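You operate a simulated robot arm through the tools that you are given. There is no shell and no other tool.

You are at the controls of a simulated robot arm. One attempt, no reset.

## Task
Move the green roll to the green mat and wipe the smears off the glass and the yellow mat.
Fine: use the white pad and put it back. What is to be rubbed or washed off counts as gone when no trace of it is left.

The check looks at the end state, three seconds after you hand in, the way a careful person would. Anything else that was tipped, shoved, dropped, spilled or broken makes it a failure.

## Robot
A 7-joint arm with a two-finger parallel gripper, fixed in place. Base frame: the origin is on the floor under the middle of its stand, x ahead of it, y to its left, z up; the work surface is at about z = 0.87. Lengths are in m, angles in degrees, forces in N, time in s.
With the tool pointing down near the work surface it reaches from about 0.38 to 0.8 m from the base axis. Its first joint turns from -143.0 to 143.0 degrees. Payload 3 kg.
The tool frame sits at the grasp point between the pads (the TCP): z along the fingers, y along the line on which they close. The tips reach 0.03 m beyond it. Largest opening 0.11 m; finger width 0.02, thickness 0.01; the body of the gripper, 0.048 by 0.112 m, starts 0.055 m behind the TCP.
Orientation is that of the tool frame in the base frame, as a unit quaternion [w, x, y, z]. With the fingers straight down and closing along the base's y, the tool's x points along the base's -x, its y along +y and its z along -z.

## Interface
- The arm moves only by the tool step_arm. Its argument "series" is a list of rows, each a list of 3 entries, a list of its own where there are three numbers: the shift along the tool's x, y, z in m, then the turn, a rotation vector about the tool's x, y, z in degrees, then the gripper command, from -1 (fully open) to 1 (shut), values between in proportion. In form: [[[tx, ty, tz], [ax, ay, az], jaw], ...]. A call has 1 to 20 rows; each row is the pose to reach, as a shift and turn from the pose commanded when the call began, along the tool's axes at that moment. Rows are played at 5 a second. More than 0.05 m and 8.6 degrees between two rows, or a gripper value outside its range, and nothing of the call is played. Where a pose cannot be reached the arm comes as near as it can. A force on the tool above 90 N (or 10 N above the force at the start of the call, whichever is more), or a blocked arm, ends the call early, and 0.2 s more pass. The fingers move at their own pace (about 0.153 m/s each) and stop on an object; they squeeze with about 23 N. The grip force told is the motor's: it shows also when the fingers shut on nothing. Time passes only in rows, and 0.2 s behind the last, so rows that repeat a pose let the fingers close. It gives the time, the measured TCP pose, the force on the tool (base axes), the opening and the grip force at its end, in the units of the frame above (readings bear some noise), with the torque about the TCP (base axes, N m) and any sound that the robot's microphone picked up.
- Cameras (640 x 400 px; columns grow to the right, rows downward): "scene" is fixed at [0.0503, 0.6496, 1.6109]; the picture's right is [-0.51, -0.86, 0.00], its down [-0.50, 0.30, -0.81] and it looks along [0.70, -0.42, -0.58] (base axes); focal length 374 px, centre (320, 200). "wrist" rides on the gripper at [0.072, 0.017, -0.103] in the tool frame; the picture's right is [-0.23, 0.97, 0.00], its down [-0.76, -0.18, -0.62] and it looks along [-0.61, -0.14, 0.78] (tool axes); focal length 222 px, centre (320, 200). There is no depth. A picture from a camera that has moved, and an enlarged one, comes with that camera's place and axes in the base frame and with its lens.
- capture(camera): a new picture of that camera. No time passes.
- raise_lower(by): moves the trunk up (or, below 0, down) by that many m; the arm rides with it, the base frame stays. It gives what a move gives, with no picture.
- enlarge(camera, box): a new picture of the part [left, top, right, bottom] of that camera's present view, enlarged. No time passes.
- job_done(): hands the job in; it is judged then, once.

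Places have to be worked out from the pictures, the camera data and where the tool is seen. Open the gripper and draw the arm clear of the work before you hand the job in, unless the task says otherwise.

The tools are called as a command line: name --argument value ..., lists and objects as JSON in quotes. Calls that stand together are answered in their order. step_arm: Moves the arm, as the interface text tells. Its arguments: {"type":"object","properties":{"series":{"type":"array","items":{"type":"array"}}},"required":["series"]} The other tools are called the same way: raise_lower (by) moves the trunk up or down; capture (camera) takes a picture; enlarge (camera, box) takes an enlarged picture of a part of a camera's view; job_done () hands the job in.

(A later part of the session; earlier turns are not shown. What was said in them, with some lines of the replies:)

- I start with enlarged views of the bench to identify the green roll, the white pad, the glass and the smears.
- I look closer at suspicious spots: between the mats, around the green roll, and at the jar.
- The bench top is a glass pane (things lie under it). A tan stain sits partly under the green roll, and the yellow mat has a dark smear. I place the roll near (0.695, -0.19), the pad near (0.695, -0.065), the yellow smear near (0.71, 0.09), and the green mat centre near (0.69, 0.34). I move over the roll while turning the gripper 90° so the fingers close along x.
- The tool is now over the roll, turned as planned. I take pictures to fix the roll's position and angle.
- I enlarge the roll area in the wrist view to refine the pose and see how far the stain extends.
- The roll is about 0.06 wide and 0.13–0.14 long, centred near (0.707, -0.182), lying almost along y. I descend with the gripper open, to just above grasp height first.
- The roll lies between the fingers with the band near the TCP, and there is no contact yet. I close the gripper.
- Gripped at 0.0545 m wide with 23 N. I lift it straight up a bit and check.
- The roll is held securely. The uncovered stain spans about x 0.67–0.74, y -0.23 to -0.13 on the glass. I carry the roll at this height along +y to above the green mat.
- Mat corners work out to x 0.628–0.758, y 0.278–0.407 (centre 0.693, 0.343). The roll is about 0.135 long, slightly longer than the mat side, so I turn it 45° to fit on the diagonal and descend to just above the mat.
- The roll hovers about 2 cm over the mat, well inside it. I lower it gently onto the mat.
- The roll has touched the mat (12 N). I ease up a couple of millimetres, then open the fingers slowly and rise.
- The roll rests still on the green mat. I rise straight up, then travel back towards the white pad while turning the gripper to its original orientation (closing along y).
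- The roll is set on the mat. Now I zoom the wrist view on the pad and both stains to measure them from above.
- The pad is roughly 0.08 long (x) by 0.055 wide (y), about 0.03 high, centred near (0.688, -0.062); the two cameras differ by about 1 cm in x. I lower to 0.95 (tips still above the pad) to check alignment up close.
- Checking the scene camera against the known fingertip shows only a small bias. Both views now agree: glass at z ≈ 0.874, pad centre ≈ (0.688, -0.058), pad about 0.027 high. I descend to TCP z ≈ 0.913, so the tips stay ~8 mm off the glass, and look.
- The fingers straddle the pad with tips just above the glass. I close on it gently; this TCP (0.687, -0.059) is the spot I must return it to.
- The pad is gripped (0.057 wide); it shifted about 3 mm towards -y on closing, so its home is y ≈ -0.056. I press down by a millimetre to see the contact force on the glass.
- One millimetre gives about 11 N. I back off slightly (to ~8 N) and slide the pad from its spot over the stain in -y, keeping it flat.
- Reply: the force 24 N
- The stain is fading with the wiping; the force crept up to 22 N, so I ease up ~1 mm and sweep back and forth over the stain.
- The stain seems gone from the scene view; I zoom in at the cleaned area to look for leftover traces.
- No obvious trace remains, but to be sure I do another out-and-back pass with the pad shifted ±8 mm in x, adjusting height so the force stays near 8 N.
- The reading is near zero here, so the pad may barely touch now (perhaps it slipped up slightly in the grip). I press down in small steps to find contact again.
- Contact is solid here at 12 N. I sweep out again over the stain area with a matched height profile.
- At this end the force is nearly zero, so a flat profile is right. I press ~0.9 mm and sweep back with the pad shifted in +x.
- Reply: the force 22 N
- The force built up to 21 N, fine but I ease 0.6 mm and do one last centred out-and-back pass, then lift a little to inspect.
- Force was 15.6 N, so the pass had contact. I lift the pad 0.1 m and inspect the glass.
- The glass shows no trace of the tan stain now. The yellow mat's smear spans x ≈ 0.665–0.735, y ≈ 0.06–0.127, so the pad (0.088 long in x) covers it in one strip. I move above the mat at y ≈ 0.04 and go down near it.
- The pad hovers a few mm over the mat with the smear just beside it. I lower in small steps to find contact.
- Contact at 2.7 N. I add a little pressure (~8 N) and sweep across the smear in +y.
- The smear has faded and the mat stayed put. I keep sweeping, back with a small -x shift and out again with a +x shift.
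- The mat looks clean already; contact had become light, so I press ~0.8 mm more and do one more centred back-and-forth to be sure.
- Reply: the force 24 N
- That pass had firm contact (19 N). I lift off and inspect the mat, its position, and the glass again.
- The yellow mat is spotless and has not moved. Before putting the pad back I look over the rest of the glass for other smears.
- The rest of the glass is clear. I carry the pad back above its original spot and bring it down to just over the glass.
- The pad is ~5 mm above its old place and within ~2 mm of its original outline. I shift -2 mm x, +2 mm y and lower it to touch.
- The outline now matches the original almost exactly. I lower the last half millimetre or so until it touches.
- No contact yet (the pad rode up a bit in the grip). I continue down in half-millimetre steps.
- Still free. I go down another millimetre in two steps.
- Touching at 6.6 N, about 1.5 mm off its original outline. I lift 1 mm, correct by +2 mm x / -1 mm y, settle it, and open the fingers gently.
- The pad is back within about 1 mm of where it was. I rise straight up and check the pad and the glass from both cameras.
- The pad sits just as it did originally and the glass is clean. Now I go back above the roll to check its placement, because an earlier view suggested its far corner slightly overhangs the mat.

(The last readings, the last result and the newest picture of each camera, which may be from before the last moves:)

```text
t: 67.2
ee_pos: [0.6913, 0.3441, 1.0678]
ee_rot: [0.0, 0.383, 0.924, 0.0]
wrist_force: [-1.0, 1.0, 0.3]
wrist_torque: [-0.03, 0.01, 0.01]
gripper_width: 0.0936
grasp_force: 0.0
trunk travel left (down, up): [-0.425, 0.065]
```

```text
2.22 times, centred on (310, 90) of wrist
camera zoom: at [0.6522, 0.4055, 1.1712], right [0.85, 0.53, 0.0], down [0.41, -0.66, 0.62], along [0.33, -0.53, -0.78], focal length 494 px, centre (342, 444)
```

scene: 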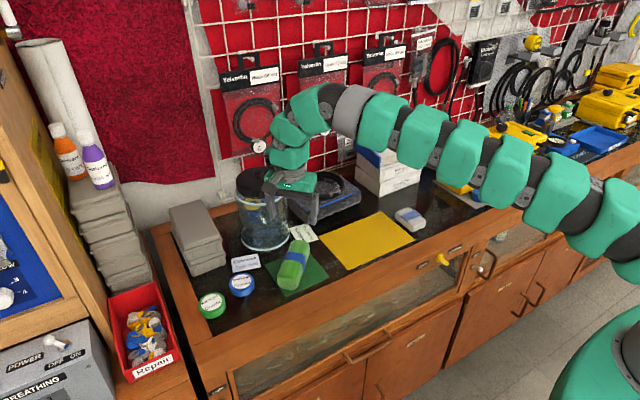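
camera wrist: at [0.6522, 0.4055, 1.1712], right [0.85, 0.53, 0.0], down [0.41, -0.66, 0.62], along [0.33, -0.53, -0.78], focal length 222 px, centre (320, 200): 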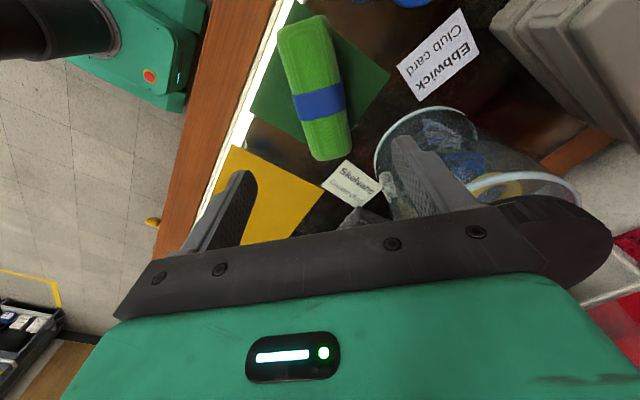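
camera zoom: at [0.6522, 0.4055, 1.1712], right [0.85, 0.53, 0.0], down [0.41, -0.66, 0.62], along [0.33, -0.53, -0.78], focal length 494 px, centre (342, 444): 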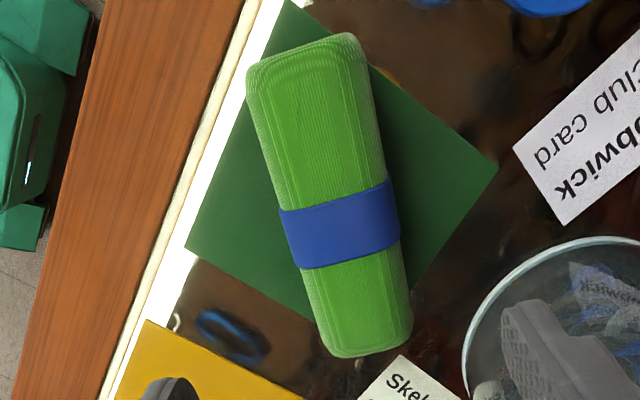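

The roll lies within the mat area, its centre ~5 mm from the mat's centre, with only its rounded corners near the edge. That is good, so I leave it undisturbed. I raise the arm and draw it back to the clear starting pose, gripper open, for a final inspection.

step_arm --series '[[[0, 0, -0.04], [0, 0, 0], -0.8], [[0, 0, -0.08], [0, 0, 0], -1], [[-0.006, -0.031, -0.1], [0, 0, -7.5], -1], [[-0.012, -0.062, -0.105], [0, 0, -15], -1], [[-0.018, -0.093, -0.105], [0, 0, -22.5], -1], [[-0.024, -0.124, -0.105], [0, 0, -30], -1], [[-0.03, -0.155, -0.105], [0, 0, -37.5], -1], [[-0.036, -0.186, -0.105], [0, 0, -45], -1], [[-0.042, -0.217, -0.105], [0, 0, -45], -1], [[-0.0474, -0.2467, -0.105], [0, 0, -45], -1], [[-0.0474, -0.2467, -0.105], [0, 0, -45], -1]]'

capture --camera "scene"

capture --camera "wrist"

enlarge --camera "wrist" --box '[60, 90, 280, 230]'

enlarge --camera "wrist" --box '[240, 80, 460, 220]'

enlarge --camera "scene" --box '[230, 170, 350, 300]'

enlarge --camera "scene" --box '[390, 180, 470, 230]'

```text
t: 69.6
ee_pos: [0.5495, 0.1346, 1.1759]
ee_rot: [0.0, 0.0, 1.0, 0.0]
wrist_force: [0.1, 0.5, 0.8]
wrist_torque: [0.02, 0.0, 0.03]
gripper_width: 0.1102
grasp_force: 0.0
out of reach, approached as far as the arm can: row 2
trunk travel left (down, up): [-0.425, 0.065]
```

```text
taken
```

scene: 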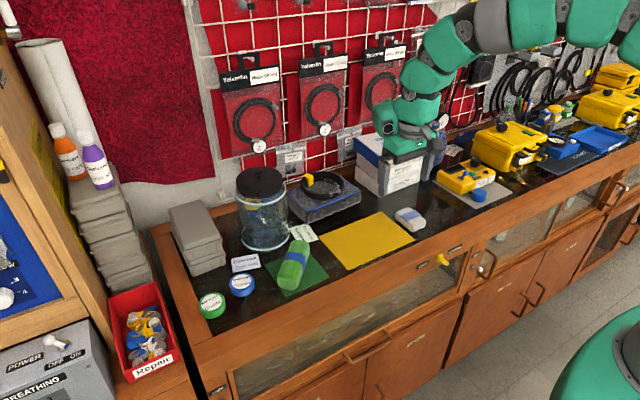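

```text
taken
camera wrist: at [0.4774, 0.15, 1.2783], right [0.23, 0.97, 0.0], down [0.76, -0.18, 0.62], along [0.61, -0.14, -0.78], focal length 222 px, centre (320, 200)
```

wrist: 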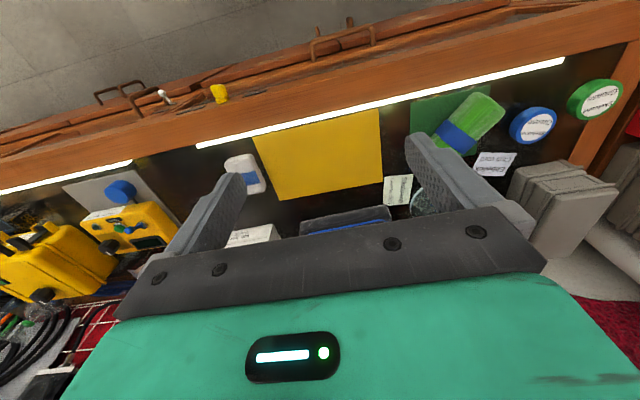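

```text
2.86 times, centred on (170, 160) of wrist
camera zoom: at [0.4774, 0.15, 1.2783], right [0.23, 0.97, 0.0], down [0.76, -0.18, 0.62], along [0.61, -0.14, -0.78], focal length 635 px, centre (749, 314)
```

zoom: 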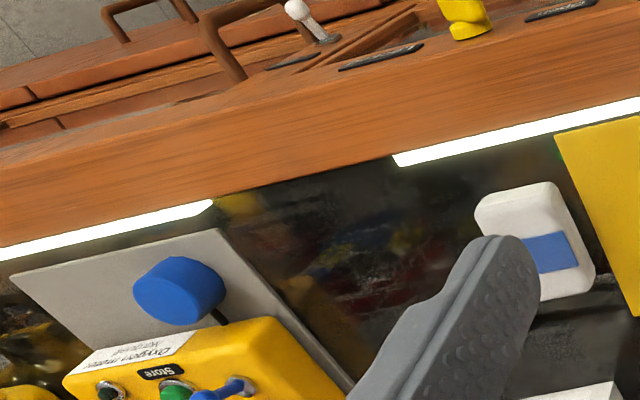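

```text
2.86 times, centred on (350, 150) of wrist
camera zoom: at [0.4774, 0.15, 1.2783], right [0.23, 0.97, 0.0], down [0.76, -0.18, 0.62], along [0.61, -0.14, -0.78], focal length 635 px, centre (234, 343)
```

zoom: 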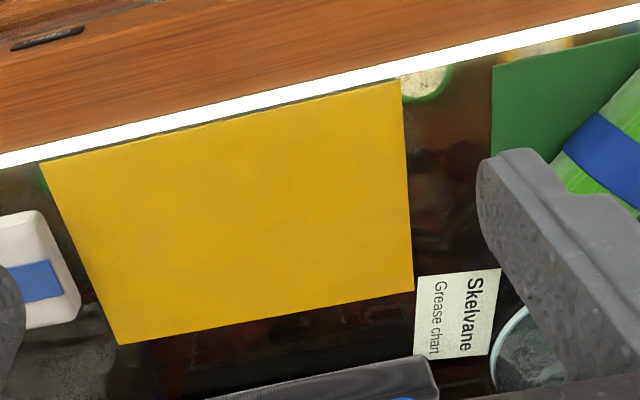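

```text
3.08 times, centred on (290, 235) of scene
camera zoom: at [0.0503, 0.6496, 1.6109], right [-0.51, -0.86, 0.0], down [-0.5, 0.3, -0.81], along [0.7, -0.42, -0.58], focal length 1150 px, centre (412, 92)
```

zoom: 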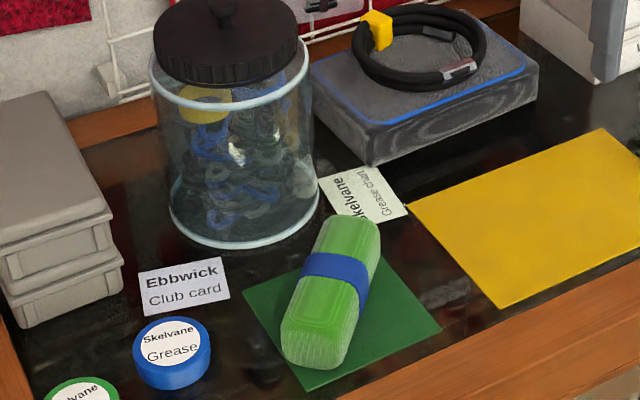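

```text
8.00 times, centred on (430, 205) of scene
camera zoom: at [0.0503, 0.6496, 1.6109], right [-0.51, -0.86, 0.0], down [-0.5, 0.3, -0.81], along [0.7, -0.42, -0.58], focal length 2989 px, centre (-560, 160)
```

zoom: 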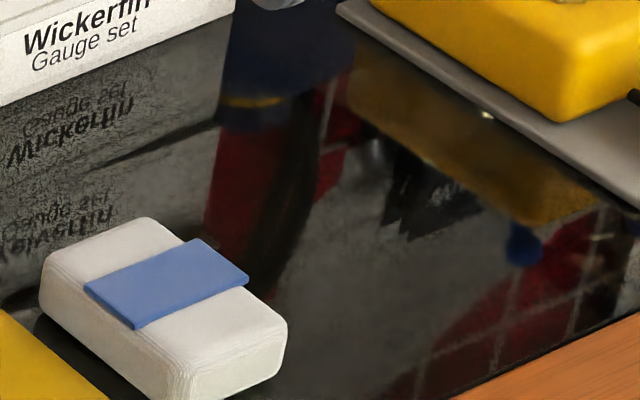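

Everything is in place; I take one last close look at the wiped glass patch from this angle for any faint ring.

enlarge --camera "wrist" --box '[130, 130, 240, 210]'

enlarge --camera "scene" --box '[415, 190, 463, 225]'

```text
5.00 times, centred on (185, 170) of wrist
camera zoom: at [0.4774, 0.15, 1.2783], right [0.23, 0.97, 0.0], down [0.76, -0.18, 0.62], along [0.61, -0.14, -0.78], focal length 1111 px, centre (995, 350)
```

zoom: 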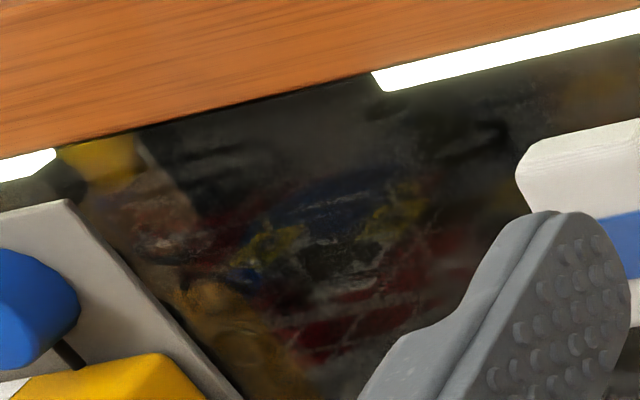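

```text
11.43 times, centred on (439, 208) of scene
camera zoom: at [0.0503, 0.6496, 1.6109], right [-0.51, -0.86, 0.0], down [-0.5, 0.3, -0.81], along [0.7, -0.42, -0.58], focal length 4269 px, centre (-1040, 114)
```

zoom: 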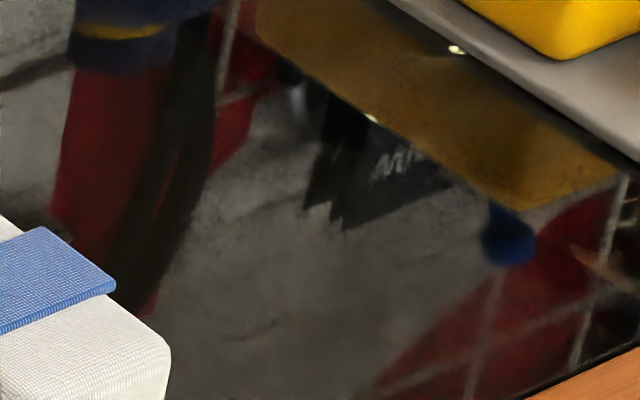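

Only reflections show on the glass, with no trace of the stain. The yellow mat is clean, the roll is on the green mat, and the pad is back in its place. The gripper is open and clear, so I hand in.

job_done

```text
The job is handed in.
```

I moved the green roll to the green mat and wiped the smears off the glass and the yellow mat. The final close-ups showed no trace of either smear.

- **Roll:** it lies diagonally on the mat because it is slightly longer than the mat's side. Its centre is about 5 mm from the mat's centre, and a rounded corner overhangs the edge by a few millimetres. I left it there rather than grip it again.
- **Glass:** the tan stain was partly under the roll. I wiped it with several passes after moving the roll, and only reflections show there now.
- **Yellow mat:** it is clean and has not moved.
- **White pad:** it is back within about 1 mm of where it started.

Nothing else in the pictures looks moved. I finished with the gripper open and the arm back at about its starting position.
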